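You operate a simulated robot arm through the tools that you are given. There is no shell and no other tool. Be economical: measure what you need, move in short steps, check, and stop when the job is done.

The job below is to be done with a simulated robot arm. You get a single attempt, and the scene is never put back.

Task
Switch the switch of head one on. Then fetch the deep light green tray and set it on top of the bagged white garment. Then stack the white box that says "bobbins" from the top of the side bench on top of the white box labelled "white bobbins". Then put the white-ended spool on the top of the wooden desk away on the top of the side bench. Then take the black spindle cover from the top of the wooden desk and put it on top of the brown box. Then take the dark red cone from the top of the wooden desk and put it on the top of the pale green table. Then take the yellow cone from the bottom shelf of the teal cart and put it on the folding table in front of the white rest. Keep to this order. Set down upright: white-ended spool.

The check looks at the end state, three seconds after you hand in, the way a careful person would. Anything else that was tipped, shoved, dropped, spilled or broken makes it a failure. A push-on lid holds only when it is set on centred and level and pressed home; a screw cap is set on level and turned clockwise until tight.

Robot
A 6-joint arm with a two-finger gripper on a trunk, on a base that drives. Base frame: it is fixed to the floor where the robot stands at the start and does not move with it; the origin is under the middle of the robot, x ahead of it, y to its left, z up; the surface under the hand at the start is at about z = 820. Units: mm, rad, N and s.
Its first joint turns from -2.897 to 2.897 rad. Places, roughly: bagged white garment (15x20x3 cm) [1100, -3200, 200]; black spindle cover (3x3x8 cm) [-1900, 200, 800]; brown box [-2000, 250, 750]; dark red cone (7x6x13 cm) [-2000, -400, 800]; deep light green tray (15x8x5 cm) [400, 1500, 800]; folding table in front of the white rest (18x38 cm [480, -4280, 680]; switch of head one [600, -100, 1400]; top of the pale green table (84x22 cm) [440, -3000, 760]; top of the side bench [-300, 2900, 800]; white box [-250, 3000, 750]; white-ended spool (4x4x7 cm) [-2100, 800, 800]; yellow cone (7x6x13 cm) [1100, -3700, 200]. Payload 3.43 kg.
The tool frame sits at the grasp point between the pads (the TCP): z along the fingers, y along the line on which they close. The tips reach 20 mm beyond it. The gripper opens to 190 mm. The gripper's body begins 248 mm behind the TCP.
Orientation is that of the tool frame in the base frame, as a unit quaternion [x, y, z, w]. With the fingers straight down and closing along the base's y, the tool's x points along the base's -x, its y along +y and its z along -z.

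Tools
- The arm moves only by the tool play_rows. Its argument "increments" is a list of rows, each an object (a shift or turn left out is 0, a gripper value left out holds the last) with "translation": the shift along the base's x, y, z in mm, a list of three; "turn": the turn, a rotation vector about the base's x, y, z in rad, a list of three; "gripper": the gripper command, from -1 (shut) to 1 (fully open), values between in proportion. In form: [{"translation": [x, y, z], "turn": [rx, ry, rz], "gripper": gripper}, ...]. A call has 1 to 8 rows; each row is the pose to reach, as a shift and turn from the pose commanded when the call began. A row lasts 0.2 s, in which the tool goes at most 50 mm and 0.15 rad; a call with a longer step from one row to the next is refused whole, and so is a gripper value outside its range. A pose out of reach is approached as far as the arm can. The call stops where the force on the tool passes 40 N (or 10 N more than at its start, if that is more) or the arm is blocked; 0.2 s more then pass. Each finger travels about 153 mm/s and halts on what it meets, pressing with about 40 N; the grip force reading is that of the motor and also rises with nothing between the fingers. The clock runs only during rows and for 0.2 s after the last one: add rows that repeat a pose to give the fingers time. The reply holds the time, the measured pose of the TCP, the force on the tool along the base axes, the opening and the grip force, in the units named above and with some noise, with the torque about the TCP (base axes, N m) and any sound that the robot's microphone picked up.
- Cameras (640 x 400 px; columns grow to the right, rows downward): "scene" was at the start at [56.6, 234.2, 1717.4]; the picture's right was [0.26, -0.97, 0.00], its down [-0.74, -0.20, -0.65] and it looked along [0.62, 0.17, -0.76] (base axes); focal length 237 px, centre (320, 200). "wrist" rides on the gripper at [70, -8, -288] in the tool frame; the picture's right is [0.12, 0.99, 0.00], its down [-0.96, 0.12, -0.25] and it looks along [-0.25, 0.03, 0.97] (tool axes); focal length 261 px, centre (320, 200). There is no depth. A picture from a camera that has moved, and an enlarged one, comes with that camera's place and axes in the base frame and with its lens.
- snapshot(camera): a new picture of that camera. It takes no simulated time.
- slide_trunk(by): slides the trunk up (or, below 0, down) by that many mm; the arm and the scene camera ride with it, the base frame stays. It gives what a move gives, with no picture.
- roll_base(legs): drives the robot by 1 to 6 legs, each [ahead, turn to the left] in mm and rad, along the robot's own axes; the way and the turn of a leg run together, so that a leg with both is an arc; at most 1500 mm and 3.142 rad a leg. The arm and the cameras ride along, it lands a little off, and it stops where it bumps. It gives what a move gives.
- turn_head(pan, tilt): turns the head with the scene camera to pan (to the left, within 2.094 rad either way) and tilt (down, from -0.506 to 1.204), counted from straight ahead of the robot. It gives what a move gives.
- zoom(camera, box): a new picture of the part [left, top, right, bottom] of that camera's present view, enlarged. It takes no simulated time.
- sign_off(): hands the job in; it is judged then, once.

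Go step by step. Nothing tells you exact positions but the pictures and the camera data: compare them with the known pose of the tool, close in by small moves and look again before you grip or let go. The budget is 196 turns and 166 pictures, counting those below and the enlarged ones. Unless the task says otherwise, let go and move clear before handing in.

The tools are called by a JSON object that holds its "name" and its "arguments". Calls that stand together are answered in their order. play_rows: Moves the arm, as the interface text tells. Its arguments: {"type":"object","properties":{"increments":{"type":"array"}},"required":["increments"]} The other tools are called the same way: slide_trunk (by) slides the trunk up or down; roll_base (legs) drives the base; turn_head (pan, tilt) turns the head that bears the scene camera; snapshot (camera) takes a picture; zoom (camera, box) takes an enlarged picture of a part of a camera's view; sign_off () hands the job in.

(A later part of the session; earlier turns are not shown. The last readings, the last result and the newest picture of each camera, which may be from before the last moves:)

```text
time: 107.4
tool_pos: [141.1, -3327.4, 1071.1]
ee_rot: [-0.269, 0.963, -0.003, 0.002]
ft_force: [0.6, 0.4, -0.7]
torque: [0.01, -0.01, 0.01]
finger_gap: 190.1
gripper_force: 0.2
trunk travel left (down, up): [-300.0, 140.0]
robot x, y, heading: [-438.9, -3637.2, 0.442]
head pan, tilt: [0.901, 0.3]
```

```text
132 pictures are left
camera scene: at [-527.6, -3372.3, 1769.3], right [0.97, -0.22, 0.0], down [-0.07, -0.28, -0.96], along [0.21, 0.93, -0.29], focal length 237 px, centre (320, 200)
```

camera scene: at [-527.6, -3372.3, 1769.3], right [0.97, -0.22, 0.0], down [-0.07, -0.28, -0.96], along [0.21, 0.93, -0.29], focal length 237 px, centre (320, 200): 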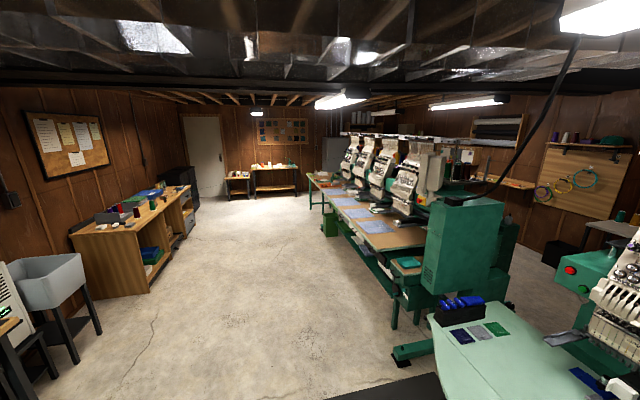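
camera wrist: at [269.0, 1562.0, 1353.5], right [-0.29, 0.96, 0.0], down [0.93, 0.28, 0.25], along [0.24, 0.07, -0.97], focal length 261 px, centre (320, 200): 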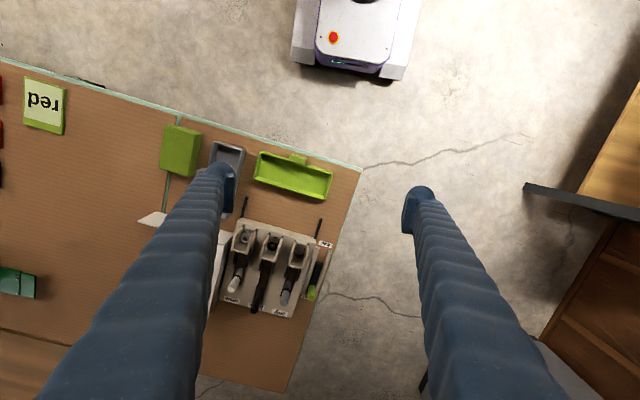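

{"name": "turn_head", "arguments": {"pan": 2.0, "tilt": 0.95}}

{"name": "snapshot", "arguments": {"camera": "scene"}}

{"name": "turn_head", "arguments": {"pan": -1.9, "tilt": 0.7}}

{"name": "snapshot", "arguments": {"camera": "scene"}}

```text
time: 108.7
tool_pos: [140.6, -3328.7, 1070.0]
ee_rot: [-0.27, 0.963, -0.005, 0.002]
ft_force: [-0.4, -0.1, 0.7]
torque: [-0.01, 0.01, 0.02]
finger_gap: 190.0
gripper_force: 0.0
trunk travel left (down, up): [-300.0, 140.0]
robot x, y, heading: [-443.0, -3637.9, 0.446]
head pan, tilt: [2.0, 0.949]
```

```text
131 pictures are left
camera scene: at [-604.4, -3416.4, 1713.4], right [0.64, 0.77, 0.0], down [0.62, -0.52, -0.59], along [-0.45, 0.38, -0.81], focal length 237 px, centre (320, 200)
```

scene: 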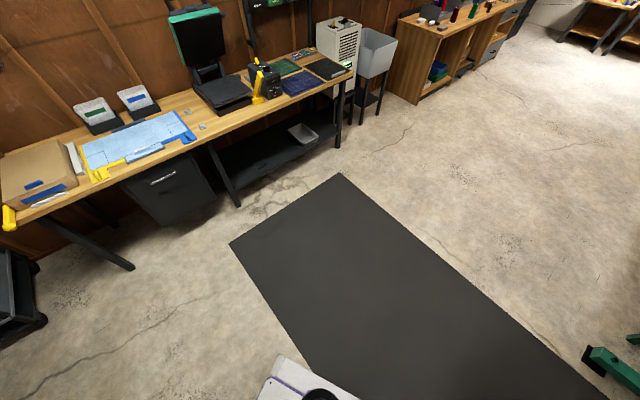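

```text
time: 111.9
tool_pos: [139.0, -3327.9, 1070.0]
ee_rot: [-0.27, 0.963, -0.004, 0.001]
ft_force: [-1.3, 0.0, -0.3]
torque: [-0.01, -0.03, 0.0]
finger_gap: 190.0
gripper_force: 0.1
trunk travel left (down, up): [-300.0, 140.0]
robot x, y, heading: [-444.5, -3634.0, 0.443]
head pan, tilt: [-1.901, 0.7]
```

```text
130 pictures are left
camera scene: at [-538.7, -3547.6, 1732.5], right [-0.99, -0.12, 0.0], down [-0.08, 0.64, -0.76], along [0.09, -0.76, -0.65], focal length 237 px, centre (320, 200)
```

scene: 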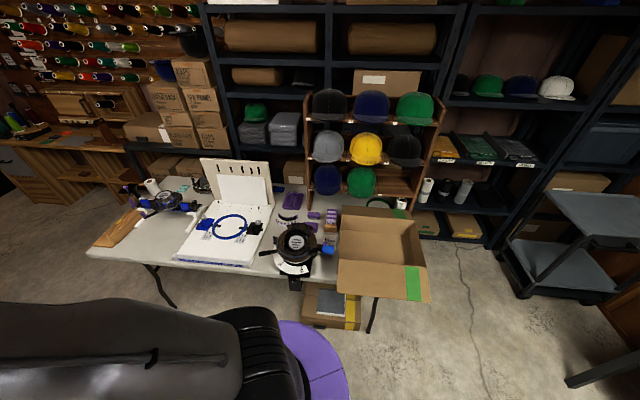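

{"name": "roll_base", "arguments": {"legs": [[0, 0.4]]}}

```text
time: 114.0
tool_pos: [-26.7, -3123.5, 1069.3]
ee_rot: [-0.456, 0.89, -0.005, 0.002]
ft_force: [0.7, 0.0, 0.0]
torque: [0.04, 0.03, -0.02]
finger_gap: 189.9
gripper_force: 0.0
trunk travel left (down, up): [-300.0, 140.0]
robot x, y, heading: [-420.4, -3654.8, 0.84]
head pan, tilt: [-1.901, 0.7]
```

Turning works in smaller pieces. I continue to the gap on the other side of the pale green table.

{"name": "roll_base", "arguments": {"legs": [[0, 0.75], [1250, 0], [0, -0.9], [0, -0.9]]}}

{"name": "turn_head", "arguments": {"pan": 0.1, "tilt": 0.5}}

{"name": "snapshot", "arguments": {"camera": "scene"}}

```text
time: 130.9
tool_pos: [154.9, -2091.8, 1070.0]
ee_rot: [-0.231, 0.973, -0.002, 0.001]
ft_force: [0.1, 0.2, 0.6]
torque: [-0.23, -0.01, -0.01]
finger_gap: 190.3
gripper_force: 0.1
trunk travel left (down, up): [-300.0, 140.0]
robot x, y, heading: [-471.6, -2301.6, 0.319]
head pan, tilt: [-1.901, 0.7]
stopped in leg 4: the robot was blocked; the commanded pose is now the measured one
```

```text
time: 132.8
tool_pos: [153.7, -2091.7, 1070.1]
ee_rot: [-0.231, 0.973, -0.001, 0.001]
ft_force: [0.9, -0.6, 0.3]
torque: [-0.01, 0.01, -0.02]
finger_gap: 190.2
gripper_force: 0.0
trunk travel left (down, up): [-300.0, 140.0]
robot x, y, heading: [-475.2, -2304.5, 0.322]
head pan, tilt: [0.099, 0.499]
```

```text
129 pictures are left
camera scene: at [-477.5, -2065.3, 1748.6], right [0.41, -0.91, 0.0], down [-0.44, -0.2, -0.88], along [0.8, 0.36, -0.48], focal length 237 px, centre (320, 200)
```

scene: 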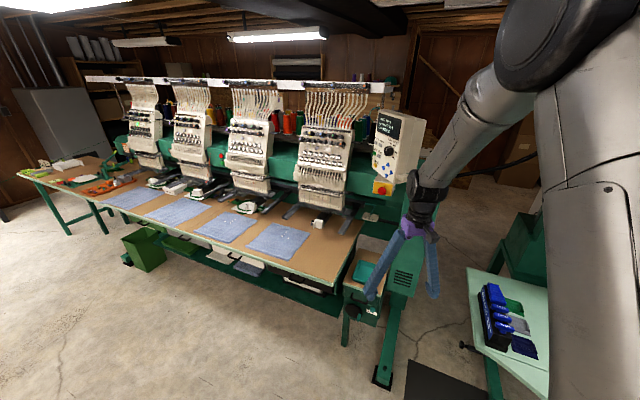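

{"name": "roll_base", "arguments": {"legs": [[0, -0.6]]}}

{"name": "turn_head", "arguments": {"pan": 0.1, "tilt": 0.5}}

{"name": "snapshot", "arguments": {"camera": "scene"}}

```text
time: 135.7
tool_pos: [160.7, -2485.0, 1069.5]
ee_rot: [0.068, 0.998, -0.002, 0.0]
ft_force: [0.3, -0.5, 0.0]
torque: [-0.04, 0.08, 0.01]
finger_gap: 190.1
gripper_force: 0.0
trunk travel left (down, up): [-300.0, 140.0]
robot x, y, heading: [-464.5, -2264.5, -0.278]
head pan, tilt: [0.099, 0.499]
```

```text
time: 136.2
tool_pos: [159.3, -2487.9, 1070.4]
ee_rot: [0.066, 0.998, 0.0, 0.0]
ft_force: [0.3, 0.6, -0.8]
torque: [-0.24, 0.1, -0.01]
finger_gap: 190.1
gripper_force: 0.0
trunk travel left (down, up): [-300.0, 140.0]
robot x, y, heading: [-465.4, -2265.4, -0.282]
head pan, tilt: [0.099, 0.499]
```

```text
128 pictures are left
camera scene: at [-333.6, -2064.2, 1748.4], right [-0.18, -0.98, 0.01], down [-0.47, 0.08, -0.88], along [0.86, -0.16, -0.48], focal length 237 px, centre (320, 200)
```

scene: 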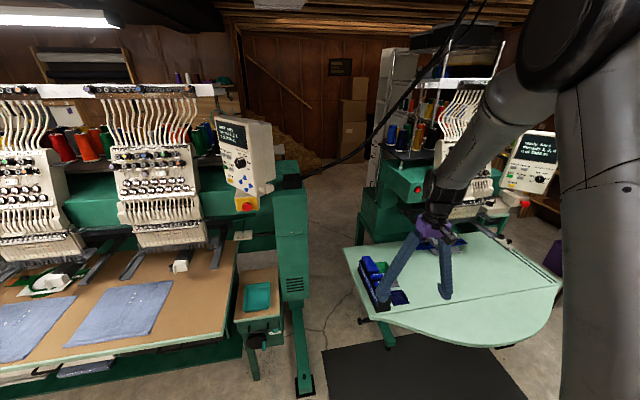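

I can't see the garment from here. I'll enter the corridor between the pale green table and the folding table to look behind the machine.

{"name": "roll_base", "arguments": {"legs": [[0, -0.65], [0, -0.64], [1450, 0], [0, 0.5], [0, 0.6]]}}

{"name": "turn_head", "arguments": {"pan": 0.3, "tilt": 0.4}}

{"name": "snapshot", "arguments": {"camera": "scene"}}

```text
time: 142.1
tool_pos: [-539.2, -2950.2, 1052.1]
ee_rot: [0.669, 0.743, 0.009, -0.007]
ft_force: [1.4, -1.4, -0.1]
torque: [0.44, 0.34, 0.0]
finger_gap: 189.9
gripper_force: 0.1
trunk travel left (down, up): [-300.0, 140.0]
robot x, y, heading: [-394.0, -2265.9, -1.589]
head pan, tilt: [0.099, 0.499]
stopped in leg 2: the robot was blocked; the commanded pose is now the measured one
```

```text
time: 142.8
tool_pos: [-537.2, -2944.6, 1057.9]
ee_rot: [0.668, 0.744, 0.006, -0.006]
ft_force: [1.2, -0.9, -0.8]
torque: [0.06, 0.2, -0.04]
finger_gap: 190.0
gripper_force: 0.1
trunk travel left (down, up): [-300.0, 140.0]
robot x, y, heading: [-397.2, -2266.3, -1.593]
head pan, tilt: [0.3, 0.4]
```

```text
127 pictures are left
camera scene: at [-153.3, -2318.9, 1759.2], right [-0.96, -0.27, 0.0], down [-0.11, 0.36, -0.93], along [0.25, -0.89, -0.38], focal length 237 px, centre (320, 200)
```

scene: 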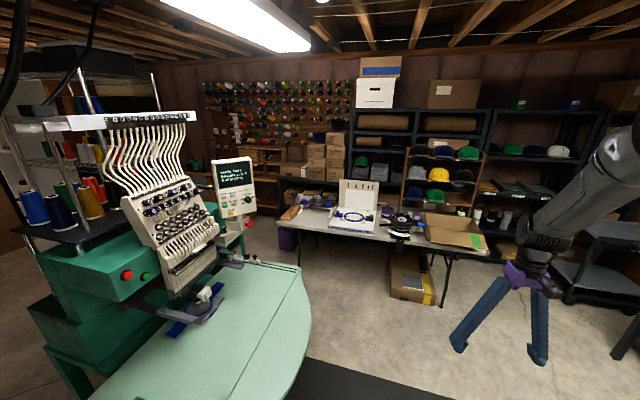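

The elbow brushes the ceiling lamps. I'll lower the trunk and keep the hand tucked for travelling.

{"name": "slide_trunk", "arguments": {"by": -250}}

{"name": "play_rows", "arguments": {"increments": [{"translation": [0, 0, 40]}, {"translation": [0, 0, 80]}, {"translation": [0, 0, 120]}, {"translation": [0, 0, 160]}, {"translation": [0, 0, 160]}]}}

{"name": "turn_head", "arguments": {"pan": -0.6, "tilt": -0.3}}

{"name": "snapshot", "arguments": {"camera": "scene"}}

```text
time: 145.4
tool_pos: [-539.2, -2944.1, 807.1]
ee_rot: [0.668, 0.744, 0.006, -0.005]
ft_force: [-0.6, 0.8, -0.1]
torque: [0.01, 0.0, 0.04]
finger_gap: 190.2
gripper_force: 0.0
trunk travel left (down, up): [-50.0, 390.0]
robot x, y, heading: [-396.0, -2264.5, -1.591]
head pan, tilt: [0.3, 0.4]
```

```text
time: 146.6
tool_pos: [-539.0, -2944.2, 967.3]
ee_rot: [0.669, 0.744, 0.006, -0.004]
ft_force: [0.2, 0.5, -0.1]
torque: [-0.06, 0.01, 0.02]
finger_gap: 190.3
gripper_force: 0.0
trunk travel left (down, up): [-50.0, 390.0]
robot x, y, heading: [-394.8, -2267.1, -1.594]
head pan, tilt: [0.3, 0.4]
```

```text
time: 147.8
tool_pos: [-540.2, -2944.8, 966.7]
ee_rot: [0.669, 0.744, 0.006, -0.005]
ft_force: [0.4, 0.0, 0.3]
torque: [0.02, 0.0, 0.01]
finger_gap: 190.2
gripper_force: 0.1
trunk travel left (down, up): [-50.0, 390.0]
robot x, y, heading: [-394.9, -2265.7, -1.594]
head pan, tilt: [-0.6, -0.3]
```

```text
126 pictures are left
camera scene: at [-226.9, -2295.7, 1571.8], right [-0.81, 0.58, -0.01], down [-0.17, -0.25, -0.95], along [-0.56, -0.77, 0.3], focal length 237 px, centre (320, 200)
```

scene: 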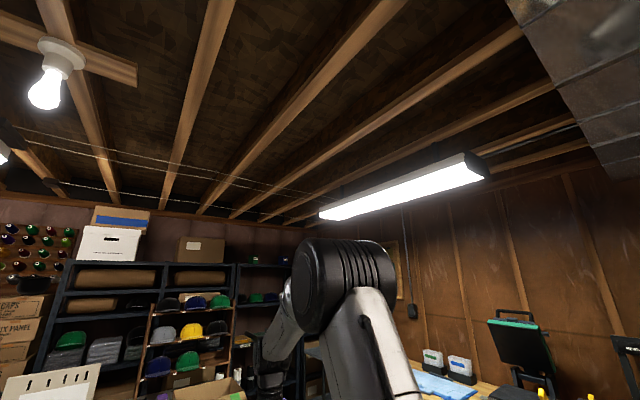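

{"name": "roll_base", "arguments": {"legs": [[1000, 0], [0, 0.9], [700, 0], [0, 0.65]]}}

{"name": "turn_head", "arguments": {"pan": 0.6, "tilt": 0.4}}

{"name": "snapshot", "arguments": {"camera": "scene"}}

{"name": "snapshot", "arguments": {"camera": "wrist"}}

```text
time: 165.6
tool_pos: [787.5, -3906.7, 966.3]
ee_rot: [-0.028, 1.0, 0.002, -0.01]
ft_force: [-0.3, 0.2, 0.0]
torque: [0.04, 0.0, -0.02]
finger_gap: 189.7
gripper_force: 0.0
trunk travel left (down, up): [-50.0, 390.0]
robot x, y, heading: [109.0, -3795.8, -0.086]
head pan, tilt: [-0.6, -0.3]
```

```text
time: 167.0
tool_pos: [786.8, -3905.0, 967.5]
ee_rot: [-0.027, 1.0, 0.001, -0.009]
ft_force: [-0.4, 0.5, 0.0]
torque: [0.06, 0.01, -0.01]
finger_gap: 190.0
gripper_force: 0.0
trunk travel left (down, up): [-50.0, 390.0]
robot x, y, heading: [112.0, -3795.8, -0.083]
head pan, tilt: [0.6, 0.4]
```

```text
125 pictures are left
camera scene: at [190.3, -3537.7, 1508.0], right [0.5, -0.87, 0.0], down [-0.34, -0.19, -0.92], along [0.8, 0.46, -0.39], focal length 237 px, centre (320, 200)
```

scene: 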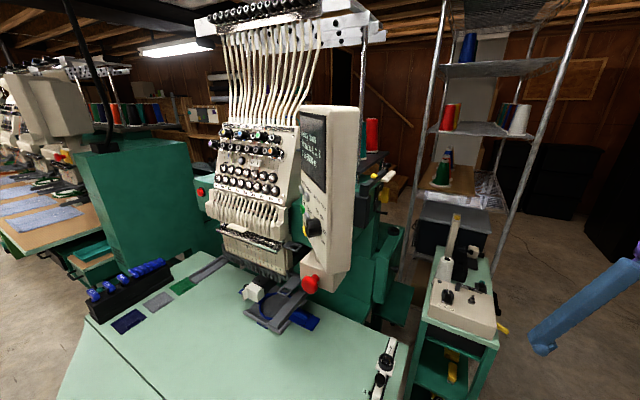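

```text
124 pictures are left
camera wrist: at [723.1, -3920.5, 1255.0], right [-0.17, 0.98, 0.01], down [0.96, 0.17, 0.23], along [0.23, 0.05, -0.97], focal length 261 px, centre (320, 200)
```

wrist: 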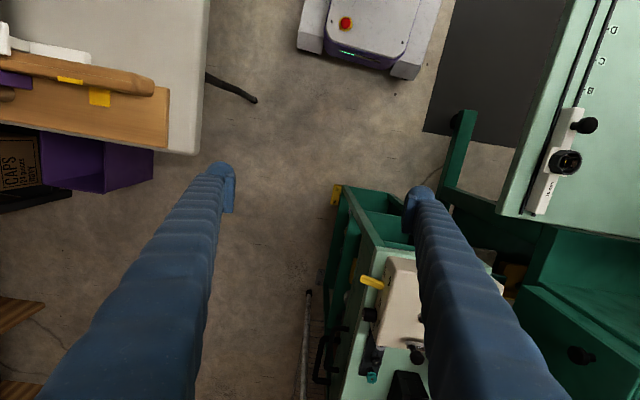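

{"name": "zoom", "arguments": {"camera": "wrist", "box": [420, 180, 640, 400]}}

{"name": "zoom", "arguments": {"camera": "scene", "box": [340, 230, 520, 400]}}

```text
1.82 times, centred on (530, 290) of wrist
camera zoom: at [723.1, -3920.5, 1255.0], right [-0.17, 0.98, 0.01], down [0.96, 0.17, 0.23], along [0.23, 0.05, -0.97], focal length 474 px, centre (-62, 36)
```

zoom: 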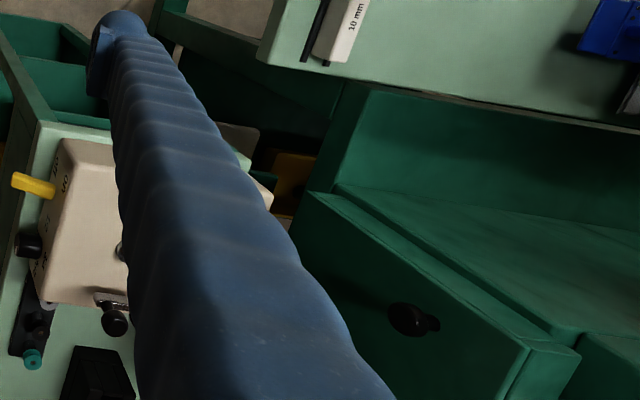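

```text
2.35 times, centred on (430, 315) of scene
camera zoom: at [190.3, -3537.7, 1508.0], right [0.5, -0.87, 0.0], down [-0.34, -0.19, -0.92], along [0.8, 0.46, -0.39], focal length 558 px, centre (61, -71)
```

zoom: 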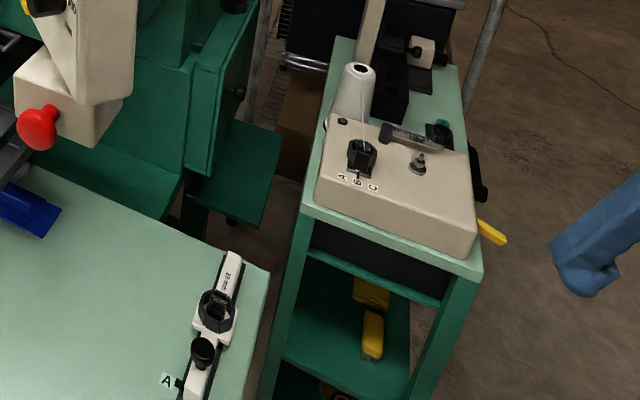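

I need a low look under the machine; I'll back up and lower the hand with the tool pointing ahead.

{"name": "roll_base", "arguments": {"legs": [[-300, 0]]}}

{"name": "play_rows", "arguments": {"increments": [{"translation": [20, 5, -45], "turn": [0, -0.1, 0], "gripper": -0.5}, {"translation": [40, 10, -90], "turn": [0, -0.22, 0]}, {"translation": [60, 15, -130], "turn": [0, -0.35, 0]}, {"translation": [80, 20, -170], "turn": [0, -0.49, 0]}, {"translation": [100, 25, -210], "turn": [0, -0.63, 0]}, {"translation": [115, 30, -250], "turn": [0, -0.77, 0]}, {"translation": [130, 35, -290], "turn": [0, -0.91, 0]}, {"translation": [145, 40, -330], "turn": [0, -1.05, 0]}]}}

{"name": "play_rows", "arguments": {"increments": [{"translation": [10, 5, -40], "turn": [0, -0.14, 0]}, {"translation": [20, 10, -80], "turn": [0, -0.28, 0]}, {"translation": [30, 15, -120], "turn": [0, -0.42, 0]}, {"translation": [30, 15, -150], "turn": [0, -0.46, 0]}, {"translation": [30, 15, -150], "turn": [0, -0.46, 0]}]}}

{"name": "snapshot", "arguments": {"camera": "wrist"}}

```text
time: 169.6
tool_pos: [490.8, -3877.4, 965.8]
ee_rot: [-0.033, 0.999, 0.001, -0.009]
ft_force: [0.2, -0.2, 0.8]
torque: [-0.01, 0.02, -0.05]
finger_gap: 189.9
gripper_force: 0.1
trunk travel left (down, up): [-50.0, 390.0]
robot x, y, heading: [-185.1, -3773.0, -0.074]
head pan, tilt: [0.6, 0.4]
```

```text
time: 171.3
tool_pos: [464.8, -3568.8, 729.3]
ee_rot: [-0.127, 0.897, 0.375, 0.198]
ft_force: [2.5, -15.8, 2.1]
torque: [0.04, 0.22, -0.28]
finger_gap: 40.8
gripper_force: 0.2
out of reach, approached as far as the arm can: row 4, 5, 6, 7, 8
trunk travel left (down, up): [-50.0, 390.0]
robot x, y, heading: [-187.3, -3770.2, -0.071]
head pan, tilt: [0.6, 0.4]
stopped in row 8: the force on the tool passed its limit at 206 N (the readings are from after the stop); the commanded pose is now the measured one
```

```text
time: 171.5
tool_pos: [466.2, -3570.1, 725.9]
ee_rot: [-0.132, 0.895, 0.374, 0.206]
ft_force: [-10.3, -20.5, 7.7]
torque: [0.64, -0.06, 0.41]
finger_gap: 44.9
gripper_force: 0.0
trunk travel left (down, up): [-50.0, 390.0]
robot x, y, heading: [-186.9, -3772.0, -0.072]
head pan, tilt: [0.6, 0.4]
stopped in row 1: the force on the tool passed its limit at 84 N (the readings are from after the stop); the commanded pose is now the measured one
```

```text
121 pictures are left
camera wrist: at [330.1, -3790.7, 870.8], right [-0.49, 0.67, 0.55], down [0.74, -0.02, 0.68], along [0.47, 0.74, -0.48], focal length 261 px, centre (320, 200)
```

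wrist: 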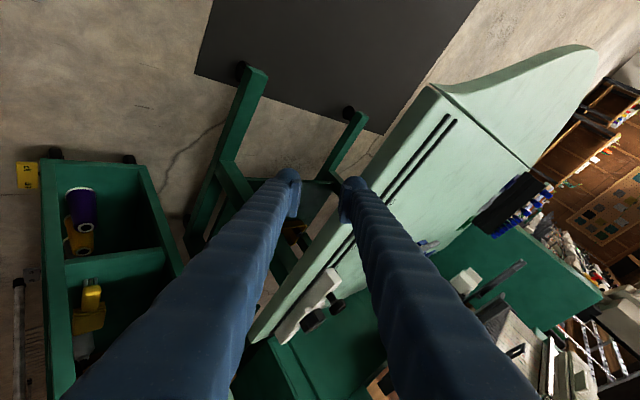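

The out-of-reach approach swung the hand against the pale table's edge. I'll withdraw straight back along the fingers, in small steps.

{"name": "play_rows", "arguments": {"increments": [{"translation": [-5, -15, 13]}, {"translation": [-11, -29, 26]}, {"translation": [-20, -55, 50]}, {"translation": [-30, -85, 76]}]}}

{"name": "snapshot", "arguments": {"camera": "wrist"}}

```text
time: 172.5
tool_pos: [437.8, -3653.8, 802.0]
ee_rot: [-0.132, 0.895, 0.374, 0.204]
ft_force: [0.1, 0.7, 0.5]
torque: [-0.02, 0.02, -0.03]
finger_gap: 47.5
gripper_force: 0.2
trunk travel left (down, up): [-50.0, 390.0]
robot x, y, heading: [-190.5, -3773.2, -0.068]
head pan, tilt: [0.6, 0.4]
```

```text
120 pictures are left
camera wrist: at [301.7, -3873.4, 946.5], right [-0.49, 0.67, 0.56], down [0.74, -0.02, 0.68], along [0.47, 0.74, -0.48], focal length 261 px, centre (320, 200)
```

wrist: 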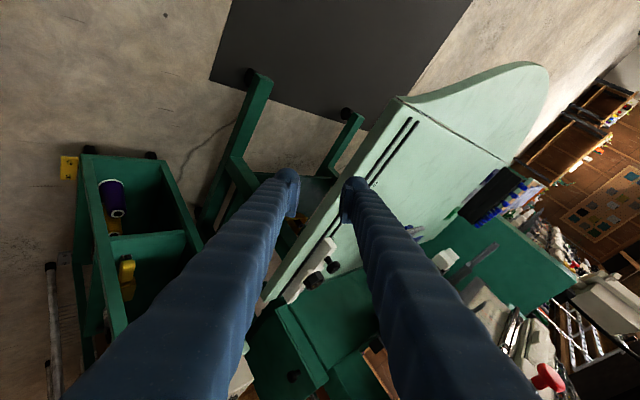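

{"name": "zoom", "arguments": {"camera": "wrist", "box": [200, 130, 340, 260]}}

{"name": "zoom", "arguments": {"camera": "wrist", "box": [60, 140, 200, 280]}}

```text
3.08 times, centred on (270, 195) of wrist
camera zoom: at [301.7, -3873.4, 946.5], right [-0.49, 0.67, 0.56], down [0.74, -0.02, 0.68], along [0.47, 0.74, -0.48], focal length 802 px, centre (474, 215)
```

zoom: 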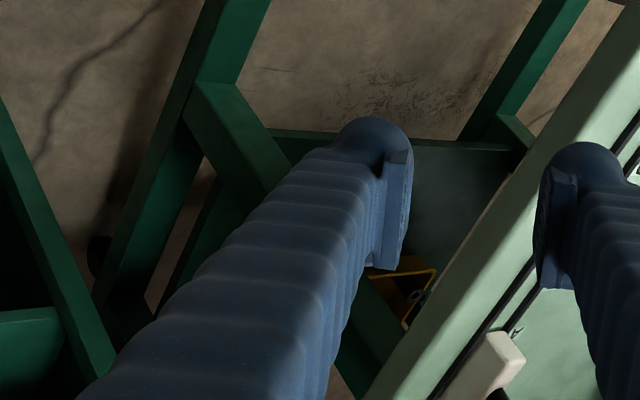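

```text
2.86 times, centred on (130, 210) of wrist
camera zoom: at [301.7, -3873.4, 946.5], right [-0.49, 0.67, 0.56], down [0.74, -0.02, 0.68], along [0.47, 0.74, -0.48], focal length 745 px, centre (863, 171)
```

zoom: 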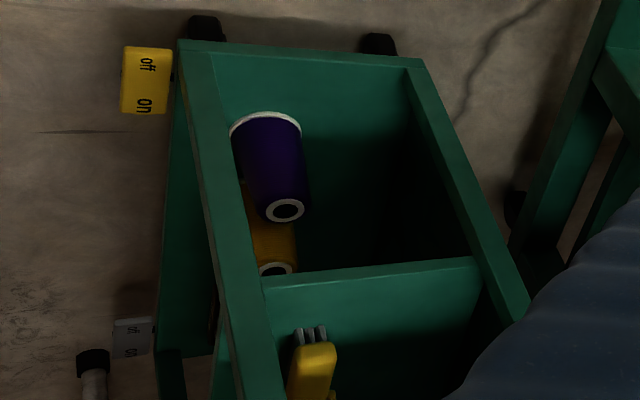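

A lower shelf of the machine stand sits under the pale table; the garment should be there, hidden by my left finger. Opening the gripper to see.

{"name": "play_rows", "arguments": {"increments": [{"gripper": 1}, {"gripper": 1}, {"gripper": 1}]}}

{"name": "zoom", "arguments": {"camera": "wrist", "box": [200, 120, 360, 280]}}

```text
time: 173.3
tool_pos: [438.6, -3652.2, 800.2]
ee_rot: [-0.131, 0.895, 0.373, 0.206]
ft_force: [0.4, 0.1, 0.2]
torque: [0.01, -0.01, 0.02]
finger_gap: 190.0
gripper_force: 0.1
trunk travel left (down, up): [-50.0, 390.0]
robot x, y, heading: [-189.2, -3771.4, -0.068]
head pan, tilt: [0.6, 0.4]
```

```text
2.50 times, centred on (280, 200) of wrist
camera zoom: at [302.0, -3873.6, 946.2], right [-0.49, 0.67, 0.56], down [0.74, -0.02, 0.68], along [0.47, 0.74, -0.48], focal length 652 px, centre (420, 200)
```

zoom: 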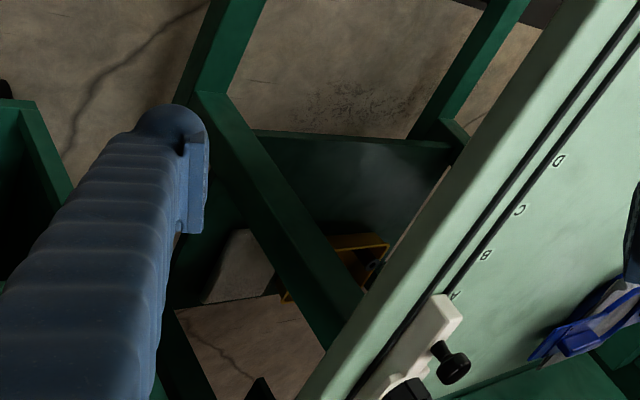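

The white garment is visible on the stand's lower shelf near (1140,-3190,230), beside the cart and behind the table corner. I'll restore the hand to pointing down and move further in to see the approach.

{"name": "play_rows", "arguments": {"increments": [{"translation": [5, -24, 23], "turn": [-0.112, 0.057, -0.029]}, {"translation": [10, -48, 46], "turn": [-0.225, 0.114, -0.059]}, {"translation": [15, -72, 69], "turn": [-0.337, 0.171, -0.088]}, {"translation": [20, -96, 92], "turn": [-0.45, 0.229, -0.118]}, {"translation": [30, -120, 115], "turn": [-0.562, 0.286, -0.147]}, {"translation": [35, -144, 138], "turn": [-0.675, 0.343, -0.177]}, {"translation": [40, -168, 160], "turn": [-0.787, 0.4, -0.206]}]}}

{"name": "roll_base", "arguments": {"legs": [[0, -0.08], [650, 0], [0, 0.12]]}}

{"name": "turn_head", "arguments": {"pan": 0.5, "tilt": 0.7}}

{"name": "snapshot", "arguments": {"camera": "scene"}}

{"name": "snapshot", "arguments": {"camera": "wrist"}}

```text
time: 174.9
tool_pos: [478.4, -3818.8, 962.2]
ee_rot: [-0.034, 0.999, 0.0, -0.002]
ft_force: [-0.4, 0.5, 0.8]
torque: [0.03, -0.03, -0.01]
finger_gap: 190.0
gripper_force: 0.1
trunk travel left (down, up): [-50.0, 390.0]
robot x, y, heading: [-184.8, -3768.8, -0.076]
head pan, tilt: [0.6, 0.4]
```

```text
time: 181.1
tool_pos: [1126.9, -3879.5, 961.2]
ee_rot: [-0.06, 0.998, 0.001, -0.002]
ft_force: [-0.4, 0.0, 0.4]
torque: [0.03, 0.01, -0.02]
finger_gap: 189.7
gripper_force: 0.1
trunk travel left (down, up): [-50.0, 390.0]
robot x, y, heading: [461.6, -3872.6, -0.022]
head pan, tilt: [0.6, 0.4]
```

```text
time: 181.9
tool_pos: [1127.3, -3880.1, 963.8]
ee_rot: [-0.06, 0.998, 0.001, -0.001]
ft_force: [-0.5, 0.0, -0.5]
torque: [0.06, -0.01, -0.04]
finger_gap: 190.1
gripper_force: 0.0
trunk travel left (down, up): [-50.0, 390.0]
robot x, y, heading: [462.0, -3873.1, -0.021]
head pan, tilt: [0.499, 0.7]
```

```text
116 pictures are left
camera scene: at [521.7, -3624.1, 1481.1], right [0.46, -0.89, 0.0], down [-0.57, -0.3, -0.77], along [0.68, 0.35, -0.64], focal length 237 px, centre (320, 200)
```

scene: 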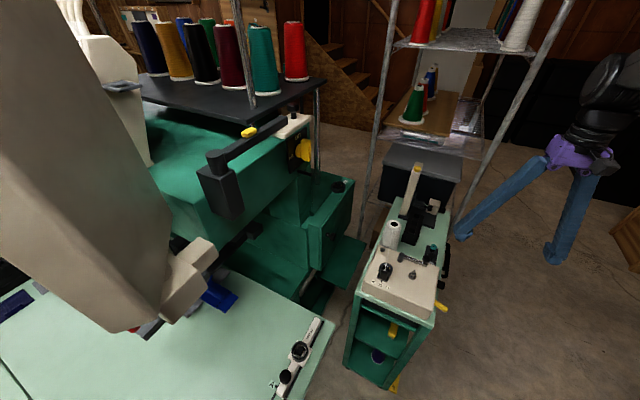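

```text
115 pictures are left
camera wrist: at [1059.7, -3898.3, 1250.2], right [-0.24, 0.97, 0.0], down [0.94, 0.23, 0.25], along [0.24, 0.06, -0.97], focal length 261 px, centre (320, 200)
```

wrist: 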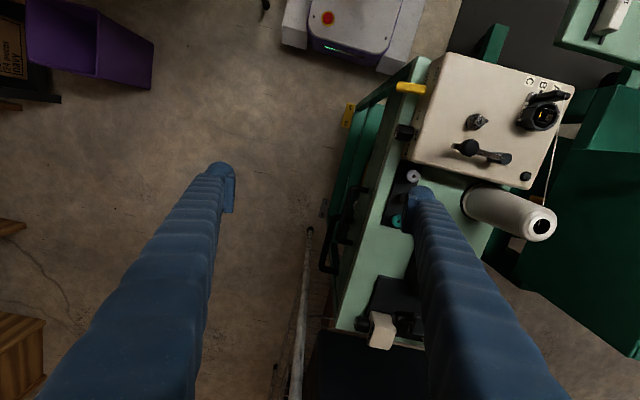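

The stand is open at the back, and open floor lies behind the rack, so a rear approach looks best. I'll pass diagonally between the folding table's leg and the cart, slowly.

{"name": "roll_base", "arguments": {"legs": [[0, -0.46]]}}

{"name": "snapshot", "arguments": {"camera": "wrist"}}

{"name": "turn_head", "arguments": {"pan": 0.3, "tilt": 1.1}}

{"name": "snapshot", "arguments": {"camera": "scene"}}

```text
time: 184.2
tool_pos: [1054.5, -4170.5, 962.2]
ee_rot: [0.166, 0.986, 0.002, -0.001]
ft_force: [0.0, 0.7, -0.5]
torque: [0.0, -0.07, -0.01]
finger_gap: 190.2
gripper_force: 0.0
trunk travel left (down, up): [-50.0, 390.0]
robot x, y, heading: [468.8, -3843.9, -0.473]
head pan, tilt: [0.499, 0.7]
```

```text
114 pictures are left
camera wrist: at [986.3, -4157.5, 1250.3], right [0.21, 0.98, 0.0], down [0.95, -0.21, 0.25], along [0.24, -0.05, -0.97], focal length 261 px, centre (320, 200)
```

wrist: 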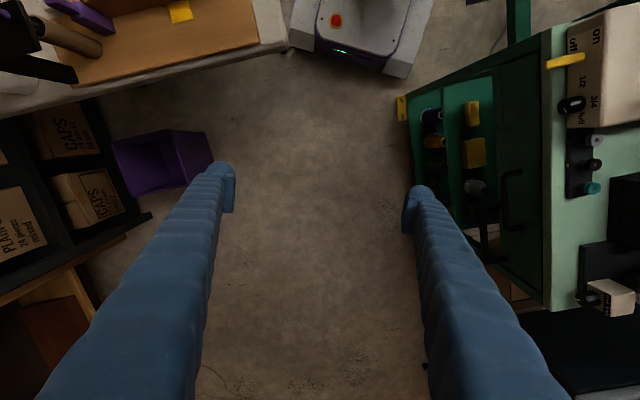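

```text
time: 185.1
tool_pos: [1055.3, -4169.1, 963.4]
ee_rot: [0.166, 0.986, 0.001, -0.002]
ft_force: [0.0, 0.5, 0.4]
torque: [-0.05, 0.04, 0.0]
finger_gap: 190.0
gripper_force: 0.0
trunk travel left (down, up): [-50.0, 390.0]
robot x, y, heading: [473.8, -3847.0, -0.478]
head pan, tilt: [0.3, 1.1]
```

```text
113 pictures are left
camera scene: at [613.1, -3661.9, 1451.0], right [-0.17, -0.98, 0.0], down [-0.88, 0.15, -0.45], along [0.45, -0.08, -0.89], focal length 237 px, centre (320, 200)
```

scene: 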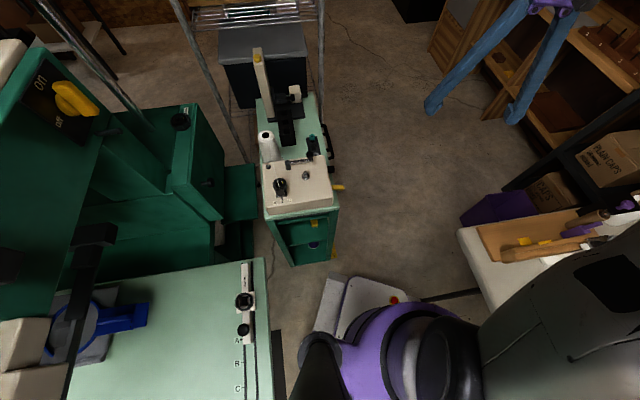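

{"name": "roll_base", "arguments": {"legs": [[0, -0.06], [300, 0]]}}

{"name": "snapshot", "arguments": {"camera": "scene"}}

```text
time: 188.2
tool_pos: [1290.7, -4362.3, 963.3]
ee_rot: [0.198, 0.98, 0.001, -0.001]
ft_force: [-1.0, -0.4, 0.0]
torque: [-0.04, -0.04, -0.02]
finger_gap: 190.1
gripper_force: 0.0
trunk travel left (down, up): [-50.0, 390.0]
robot x, y, heading: [729.1, -3997.9, -0.547]
head pan, tilt: [0.3, 1.1]
```

```text
112 pictures are left
camera scene: at [885.4, -3825.3, 1451.0], right [-0.25, -0.97, 0.0], down [-0.86, 0.22, -0.45], along [0.44, -0.11, -0.89], focal length 237 px, centre (320, 200)
```

scene: 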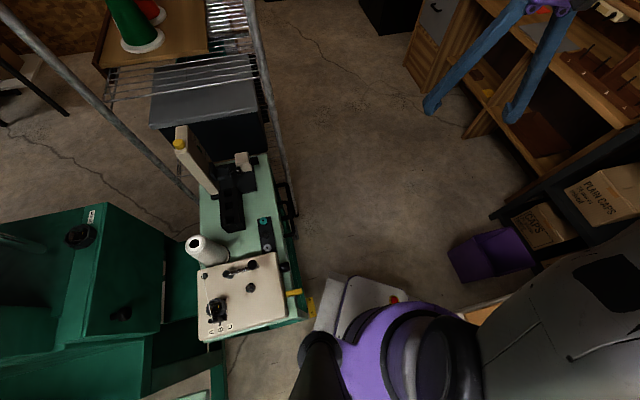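

{"name": "roll_base", "arguments": {"legs": [[380, 0], [0, 0.5]]}}

{"name": "turn_head", "arguments": {"pan": 0.7, "tilt": 0.6}}

{"name": "snapshot", "arguments": {"camera": "scene"}}

{"name": "snapshot", "arguments": {"camera": "wrist"}}

```text
time: 189.3
tool_pos: [1315.1, -4378.3, 964.2]
ee_rot: [0.199, 0.98, 0.001, -0.002]
ft_force: [-0.4, 0.3, -0.6]
torque: [-0.05, -0.09, 0.0]
finger_gap: 190.0
gripper_force: 0.1
trunk travel left (down, up): [-50.0, 390.0]
robot x, y, heading: [753.6, -4014.0, -0.55]
head pan, tilt: [0.3, 1.1]
stopped in leg 1: the robot was blocked; the commanded pose is now the measured one
```

```text
time: 190.2
tool_pos: [1314.3, -4378.7, 964.2]
ee_rot: [0.199, 0.98, 0.001, -0.001]
ft_force: [0.3, -0.2, -0.3]
torque: [-0.01, -0.04, 0.01]
finger_gap: 189.9
gripper_force: 0.0
trunk travel left (down, up): [-50.0, 390.0]
robot x, y, heading: [756.6, -4014.9, -0.55]
head pan, tilt: [0.7, 0.6]
```

```text
111 pictures are left
camera scene: at [937.9, -3813.0, 1489.6], right [0.15, -0.99, 0.0], down [-0.56, -0.08, -0.82], along [0.82, 0.12, -0.57], focal length 237 px, centre (320, 200)
```

scene: 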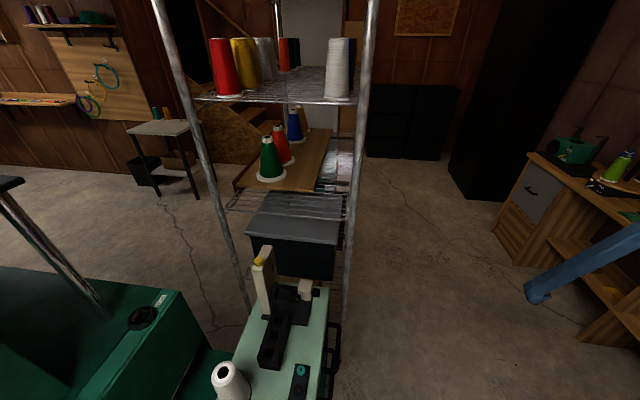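

```text
110 pictures are left
camera wrist: at [1248.0, -4361.6, 1251.5], right [0.28, 0.96, 0.0], down [0.93, -0.27, 0.24], along [0.24, -0.07, -0.97], focal length 261 px, centre (320, 200)
```

wrist: 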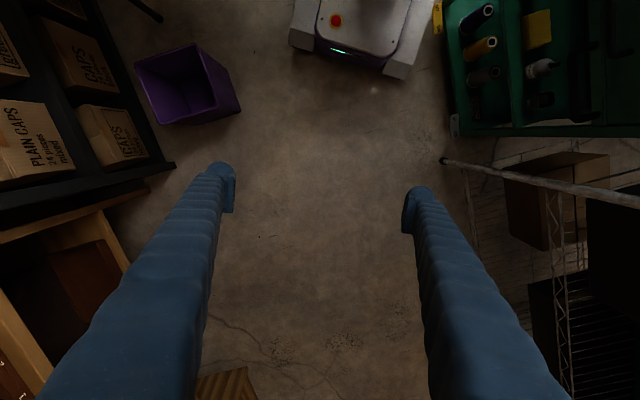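

Blocked — most likely the folding table's corner against the trunk. I won't force it; I'll back out and reach the back area from the far left end instead, fetching the tray on the way.

{"name": "roll_base", "arguments": {"legs": [[-330, 0], [0, 0.48], [-900, 0]]}}

{"name": "roll_base", "arguments": {"legs": [[0, 0.8], [0, 0.82], [1500, 0], [1500, 0], [1500, 0]]}}

```text
time: 191.1
tool_pos: [1311.4, -4376.5, 963.6]
ee_rot: [0.2, 0.98, 0.001, -0.002]
ft_force: [0.2, -0.6, 0.4]
torque: [0.05, 0.08, -0.02]
finger_gap: 190.0
gripper_force: 0.1
trunk travel left (down, up): [-50.0, 390.0]
robot x, y, heading: [750.0, -4012.1, -0.552]
head pan, tilt: [0.7, 0.6]
stopped in leg 1: the robot was blocked; the commanded pose is now the measured one
```

```text
time: 191.9
tool_pos: [1313.5, -4372.0, 965.9]
ee_rot: [0.197, 0.98, 0.001, -0.002]
ft_force: [-0.3, -0.1, -0.8]
torque: [-0.01, 0.03, 0.03]
finger_gap: 189.9
gripper_force: 0.0
trunk travel left (down, up): [-50.0, 390.0]
robot x, y, heading: [751.8, -4013.1, -0.545]
head pan, tilt: [0.7, 0.6]
stopped in leg 1: the robot was blocked; the commanded pose is now the measured one
```

{"name": "turn_head", "arguments": {"pan": -0.9, "tilt": 1.2}}

{"name": "snapshot", "arguments": {"camera": "scene"}}

{"name": "turn_head", "arguments": {"pan": 0.4, "tilt": 1.2}}

{"name": "snapshot", "arguments": {"camera": "scene"}}

```text
time: 193.6
tool_pos: [1315.0, -4371.9, 966.5]
ee_rot: [0.196, 0.981, 0.001, -0.001]
ft_force: [-0.7, -1.1, 0.1]
torque: [0.04, 0.02, 0.01]
finger_gap: 189.8
gripper_force: 0.1
trunk travel left (down, up): [-50.0, 390.0]
robot x, y, heading: [752.0, -4012.3, -0.546]
head pan, tilt: [-0.901, 1.201]
```

```text
109 pictures are left
camera scene: at [853.1, -3878.9, 1445.1], right [-0.99, -0.12, 0.0], down [-0.11, 0.93, -0.36], along [0.04, -0.36, -0.93], focal length 237 px, centre (320, 200)
```

scene: 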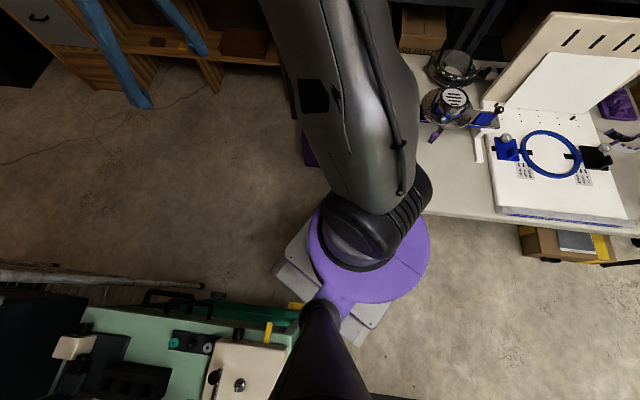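

```text
time: 195.1
tool_pos: [1313.9, -4372.2, 965.8]
ee_rot: [0.196, 0.981, 0.002, -0.001]
ft_force: [0.3, -0.2, 0.8]
torque: [-0.03, 0.01, -0.01]
finger_gap: 189.8
gripper_force: 0.1
trunk travel left (down, up): [-50.0, 390.0]
robot x, y, heading: [751.1, -4010.1, -0.547]
head pan, tilt: [0.4, 1.201]
```

```text
108 pictures are left
camera scene: at [901.5, -3831.7, 1445.0], right [-0.15, -0.99, 0.0], down [-0.92, 0.14, -0.36], along [0.36, -0.05, -0.93], focal length 237 px, centre (320, 200)
```

scene: 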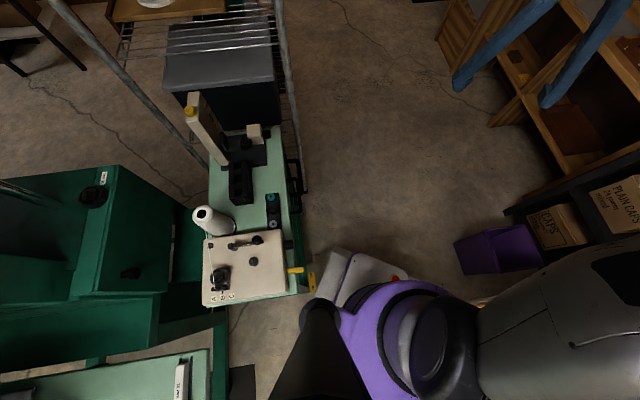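

{"name": "roll_base", "arguments": {"legs": [[-120, 0]]}}

{"name": "roll_base", "arguments": {"legs": [[-120, 0.12]]}}

```text
time: 195.8
tool_pos: [1313.7, -4371.2, 967.1]
ee_rot: [0.195, 0.981, 0.001, -0.003]
ft_force: [0.0, 0.3, -0.2]
torque: [0.0, 0.03, 0.01]
finger_gap: 190.1
gripper_force: 0.0
trunk travel left (down, up): [-50.0, 390.0]
robot x, y, heading: [751.2, -4012.4, -0.553]
head pan, tilt: [0.4, 1.201]
stopped in leg 1: the robot was blocked; the commanded pose is now the measured one
```

```text
time: 196.6
tool_pos: [1312.6, -4364.2, 967.2]
ee_rot: [0.191, 0.982, 0.001, -0.002]
ft_force: [-0.2, 0.3, -0.8]
torque: [0.01, 0.07, 0.02]
finger_gap: 190.4
gripper_force: 0.1
trunk travel left (down, up): [-50.0, 390.0]
robot x, y, heading: [749.5, -4013.4, -0.545]
head pan, tilt: [0.4, 1.201]
stopped in leg 1: the robot was blocked; the commanded pose is now the measured one
```

{"name": "zoom", "arguments": {"camera": "scene", "box": [260, 230, 420, 330]}}

{"name": "turn_head", "arguments": {"pan": -1.7, "tilt": 1.2}}

{"name": "snapshot", "arguments": {"camera": "scene"}}

{"name": "snapshot", "arguments": {"camera": "wrist"}}

```text
4.00 times, centred on (340, 280) of scene
camera zoom: at [897.9, -3829.1, 1445.0], right [-0.14, -0.99, 0.0], down [-0.92, 0.13, -0.36], along [0.36, -0.05, -0.93], focal length 949 px, centre (240, -120)
```

zoom: 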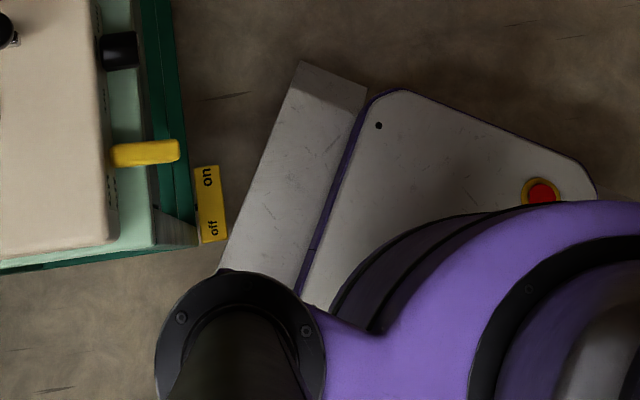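

```text
time: 198.6
tool_pos: [1313.1, -4364.3, 967.6]
ee_rot: [0.193, 0.981, 0.002, -0.002]
ft_force: [-0.3, 0.0, -0.3]
torque: [0.01, 0.02, 0.01]
finger_gap: 190.0
gripper_force: 0.0
trunk travel left (down, up): [-50.0, 390.0]
robot x, y, heading: [745.9, -4008.2, -0.541]
head pan, tilt: [-1.7, 1.201]
```

```text
106 pictures are left
camera scene: at [807.3, -3864.8, 1445.1], right [-0.78, 0.62, 0.0], down [0.58, 0.73, -0.36], along [-0.23, -0.28, -0.93], focal length 237 px, centre (320, 200)
```

scene: 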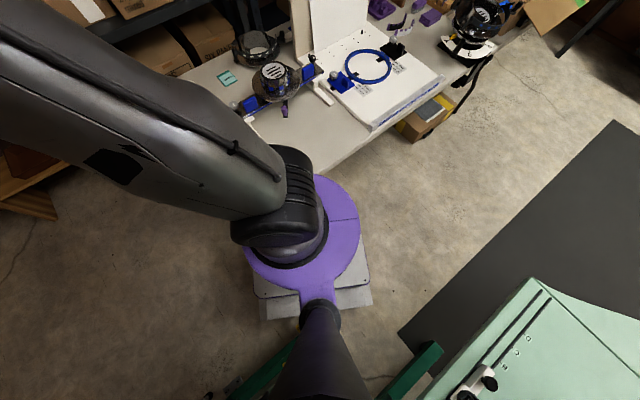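

```text
105 pictures are left
camera wrist: at [1245.9, -4348.5, 1255.5], right [0.26, 0.96, 0.0], down [0.94, -0.26, 0.24], along [0.24, -0.06, -0.97], focal length 261 px, centre (320, 200)
```

wrist: 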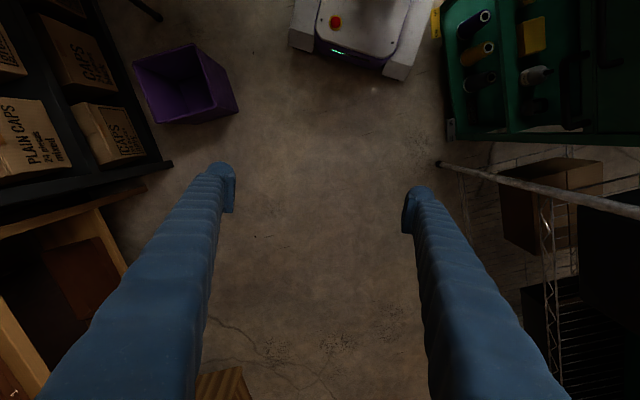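

The left side has clearance; the folding table's leg on the right seems to touch. A small right turn should free it before reversing.

{"name": "roll_base", "arguments": {"legs": [[0, -0.07]]}}

{"name": "roll_base", "arguments": {"legs": [[-200, 0]]}}

```text
time: 199.5
tool_pos: [1287.7, -4402.8, 967.5]
ee_rot: [0.225, 0.974, 0.002, -0.002]
ft_force: [-0.1, 0.1, 0.1]
torque: [-0.03, 0.01, 0.0]
finger_gap: 189.9
gripper_force: 0.2
trunk travel left (down, up): [-50.0, 390.0]
robot x, y, heading: [753.2, -4009.9, -0.605]
head pan, tilt: [-1.7, 1.201]
```

```text
time: 200.2
tool_pos: [1287.7, -4402.3, 968.5]
ee_rot: [0.225, 0.974, 0.002, -0.003]
ft_force: [-0.1, 0.5, -0.4]
torque: [0.04, -0.02, 0.0]
finger_gap: 190.0
gripper_force: 0.1
trunk travel left (down, up): [-50.0, 390.0]
robot x, y, heading: [748.8, -4008.3, -0.61]
head pan, tilt: [-1.7, 1.201]
stopped in leg 1: the robot was blocked; the commanded pose is now the measured one
```

{"name": "roll_base", "arguments": {"legs": [[0, -0.2]]}}

{"name": "roll_base", "arguments": {"legs": [[-150, 0]]}}

```text
time: 201.0
tool_pos: [1282.7, -4406.8, 970.8]
ee_rot: [0.228, 0.974, 0.001, -0.002]
ft_force: [0.2, -0.1, 0.3]
torque: [0.0, 0.04, 0.0]
finger_gap: 190.2
gripper_force: 0.0
trunk travel left (down, up): [-50.0, 390.0]
robot x, y, heading: [748.7, -4009.4, -0.62]
head pan, tilt: [-1.7, 1.201]
stopped in leg 1: the robot was blocked; the commanded pose is now the measured one
```

```text
time: 201.8
tool_pos: [1273.0, -4406.4, 969.0]
ee_rot: [0.234, 0.972, 0.001, -0.003]
ft_force: [-0.4, -0.2, 0.1]
torque: [0.09, 0.09, -0.01]
finger_gap: 190.0
gripper_force: 0.0
trunk travel left (down, up): [-50.0, 390.0]
robot x, y, heading: [744.1, -4003.1, -0.624]
head pan, tilt: [-1.7, 1.201]
stopped in leg 1: the robot was blocked; the commanded pose is now the measured one
```

The trunk's purple disc may be bearing against the folding table's corner. I'll raise the trunk a little and retry reversing.

{"name": "slide_trunk", "arguments": {"by": 100}}

{"name": "roll_base", "arguments": {"legs": [[-150, 0]]}}

```text
time: 203.1
tool_pos: [1273.4, -4405.8, 1069.4]
ee_rot: [0.233, 0.972, 0.0, -0.002]
ft_force: [-0.4, 0.6, 0.6]
torque: [0.01, 0.04, 0.0]
finger_gap: 190.1
gripper_force: 0.1
trunk travel left (down, up): [-150.0, 290.0]
robot x, y, heading: [743.7, -4003.0, -0.625]
head pan, tilt: [-1.7, 1.201]
```

```text
time: 203.9
tool_pos: [1262.8, -4405.5, 1070.9]
ee_rot: [0.237, 0.971, 0.002, -0.003]
ft_force: [0.6, -0.3, -0.3]
torque: [0.09, 0.05, -0.01]
finger_gap: 190.0
gripper_force: 0.0
trunk travel left (down, up): [-150.0, 290.0]
robot x, y, heading: [738.6, -4005.8, -0.631]
head pan, tilt: [-1.7, 1.201]
stopped in leg 1: the robot was blocked; the commanded pose is now the measured one
```

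{"name": "roll_base", "arguments": {"legs": [[-100, -0.15]]}}

{"name": "roll_base", "arguments": {"legs": [[60, 0.0]]}}

{"name": "turn_head", "arguments": {"pan": 0.9, "tilt": 1.2}}

{"name": "snapshot", "arguments": {"camera": "scene"}}

```text
time: 204.6
tool_pos: [1258.6, -4408.7, 1071.1]
ee_rot: [0.24, 0.971, 0.001, -0.003]
ft_force: [0.4, -0.7, 0.0]
torque: [-0.01, -0.01, 0.01]
finger_gap: 189.9
gripper_force: 0.0
trunk travel left (down, up): [-150.0, 290.0]
robot x, y, heading: [734.8, -4001.6, -0.643]
head pan, tilt: [-1.7, 1.201]
stopped in leg 1: the robot was blocked; the commanded pose is now the measured one
```

```text
time: 205.3
tool_pos: [1262.0, -4410.0, 1072.5]
ee_rot: [0.239, 0.971, 0.002, -0.003]
ft_force: [0.0, 0.0, -0.4]
torque: [-0.01, -0.05, -0.01]
finger_gap: 190.0
gripper_force: 0.1
trunk travel left (down, up): [-150.0, 290.0]
robot x, y, heading: [734.4, -4003.6, -0.64]
head pan, tilt: [-1.7, 1.201]
stopped in leg 1: the robot was blocked; the commanded pose is now the measured one
```

```text
time: 207.7
tool_pos: [1262.3, -4409.6, 1072.4]
ee_rot: [0.239, 0.971, 0.002, -0.004]
ft_force: [0.1, 0.2, -0.2]
torque: [0.03, 0.01, 0.0]
finger_gap: 190.2
gripper_force: 0.1
trunk travel left (down, up): [-150.0, 290.0]
robot x, y, heading: [738.7, -4002.6, -0.641]
head pan, tilt: [0.901, 1.201]
```

```text
104 pictures are left
camera scene: at [903.8, -3806.2, 1545.1], right [0.26, -0.97, 0.0], down [-0.9, -0.24, -0.36], along [0.35, 0.09, -0.93], focal length 237 px, centre (320, 200)
```

scene: 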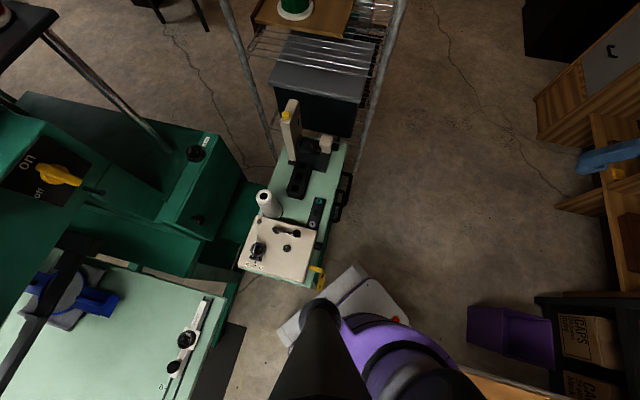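

{"name": "turn_head", "arguments": {"pan": -1.3, "tilt": 1.2}}

{"name": "zoom", "arguments": {"camera": "scene", "box": [180, 80, 500, 380]}}

{"name": "turn_head", "arguments": {"pan": 2.0, "tilt": 1.2}}

{"name": "snapshot", "arguments": {"camera": "scene"}}

```text
time: 209.7
tool_pos: [1261.2, -4410.5, 1071.8]
ee_rot: [0.24, 0.971, 0.001, -0.004]
ft_force: [0.1, 0.2, 0.8]
torque: [-0.03, 0.0, 0.02]
finger_gap: 190.2
gripper_force: 0.1
trunk travel left (down, up): [-150.0, 290.0]
robot x, y, heading: [739.0, -4003.9, -0.638]
head pan, tilt: [-1.3, 1.201]
```

```text
1.33 times, centred on (340, 230) of scene
camera zoom: at [829.5, -3872.7, 1545.1], right [-0.93, 0.36, 0.0], down [0.34, 0.87, -0.36], along [-0.13, -0.34, -0.93], focal length 316 px, centre (293, 160)
```

zoom: 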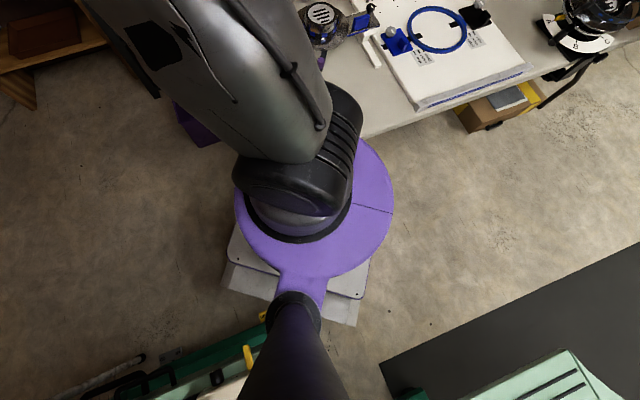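

```text
time: 212.5
tool_pos: [1262.6, -4410.2, 1072.4]
ee_rot: [0.239, 0.971, 0.001, -0.004]
ft_force: [-0.8, 0.3, -0.4]
torque: [0.02, 0.01, -0.01]
finger_gap: 189.8
gripper_force: 0.0
trunk travel left (down, up): [-150.0, 290.0]
robot x, y, heading: [741.4, -4000.1, -0.638]
head pan, tilt: [2.0, 1.201]
```

```text
102 pictures are left
camera scene: at [861.4, -3766.0, 1545.1], right [0.98, -0.21, 0.0], down [-0.2, -0.91, -0.36], along [0.08, 0.35, -0.93], focal length 237 px, centre (320, 200)
```

scene: 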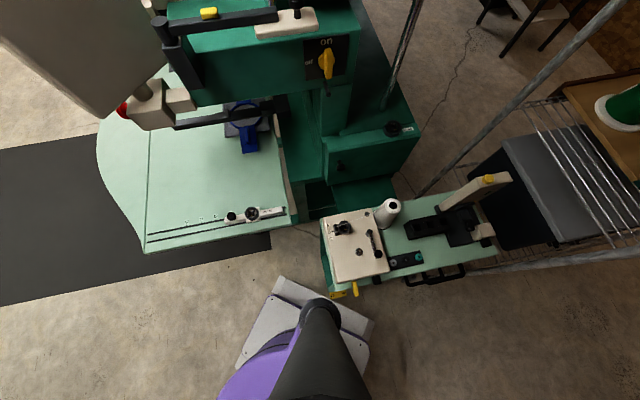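

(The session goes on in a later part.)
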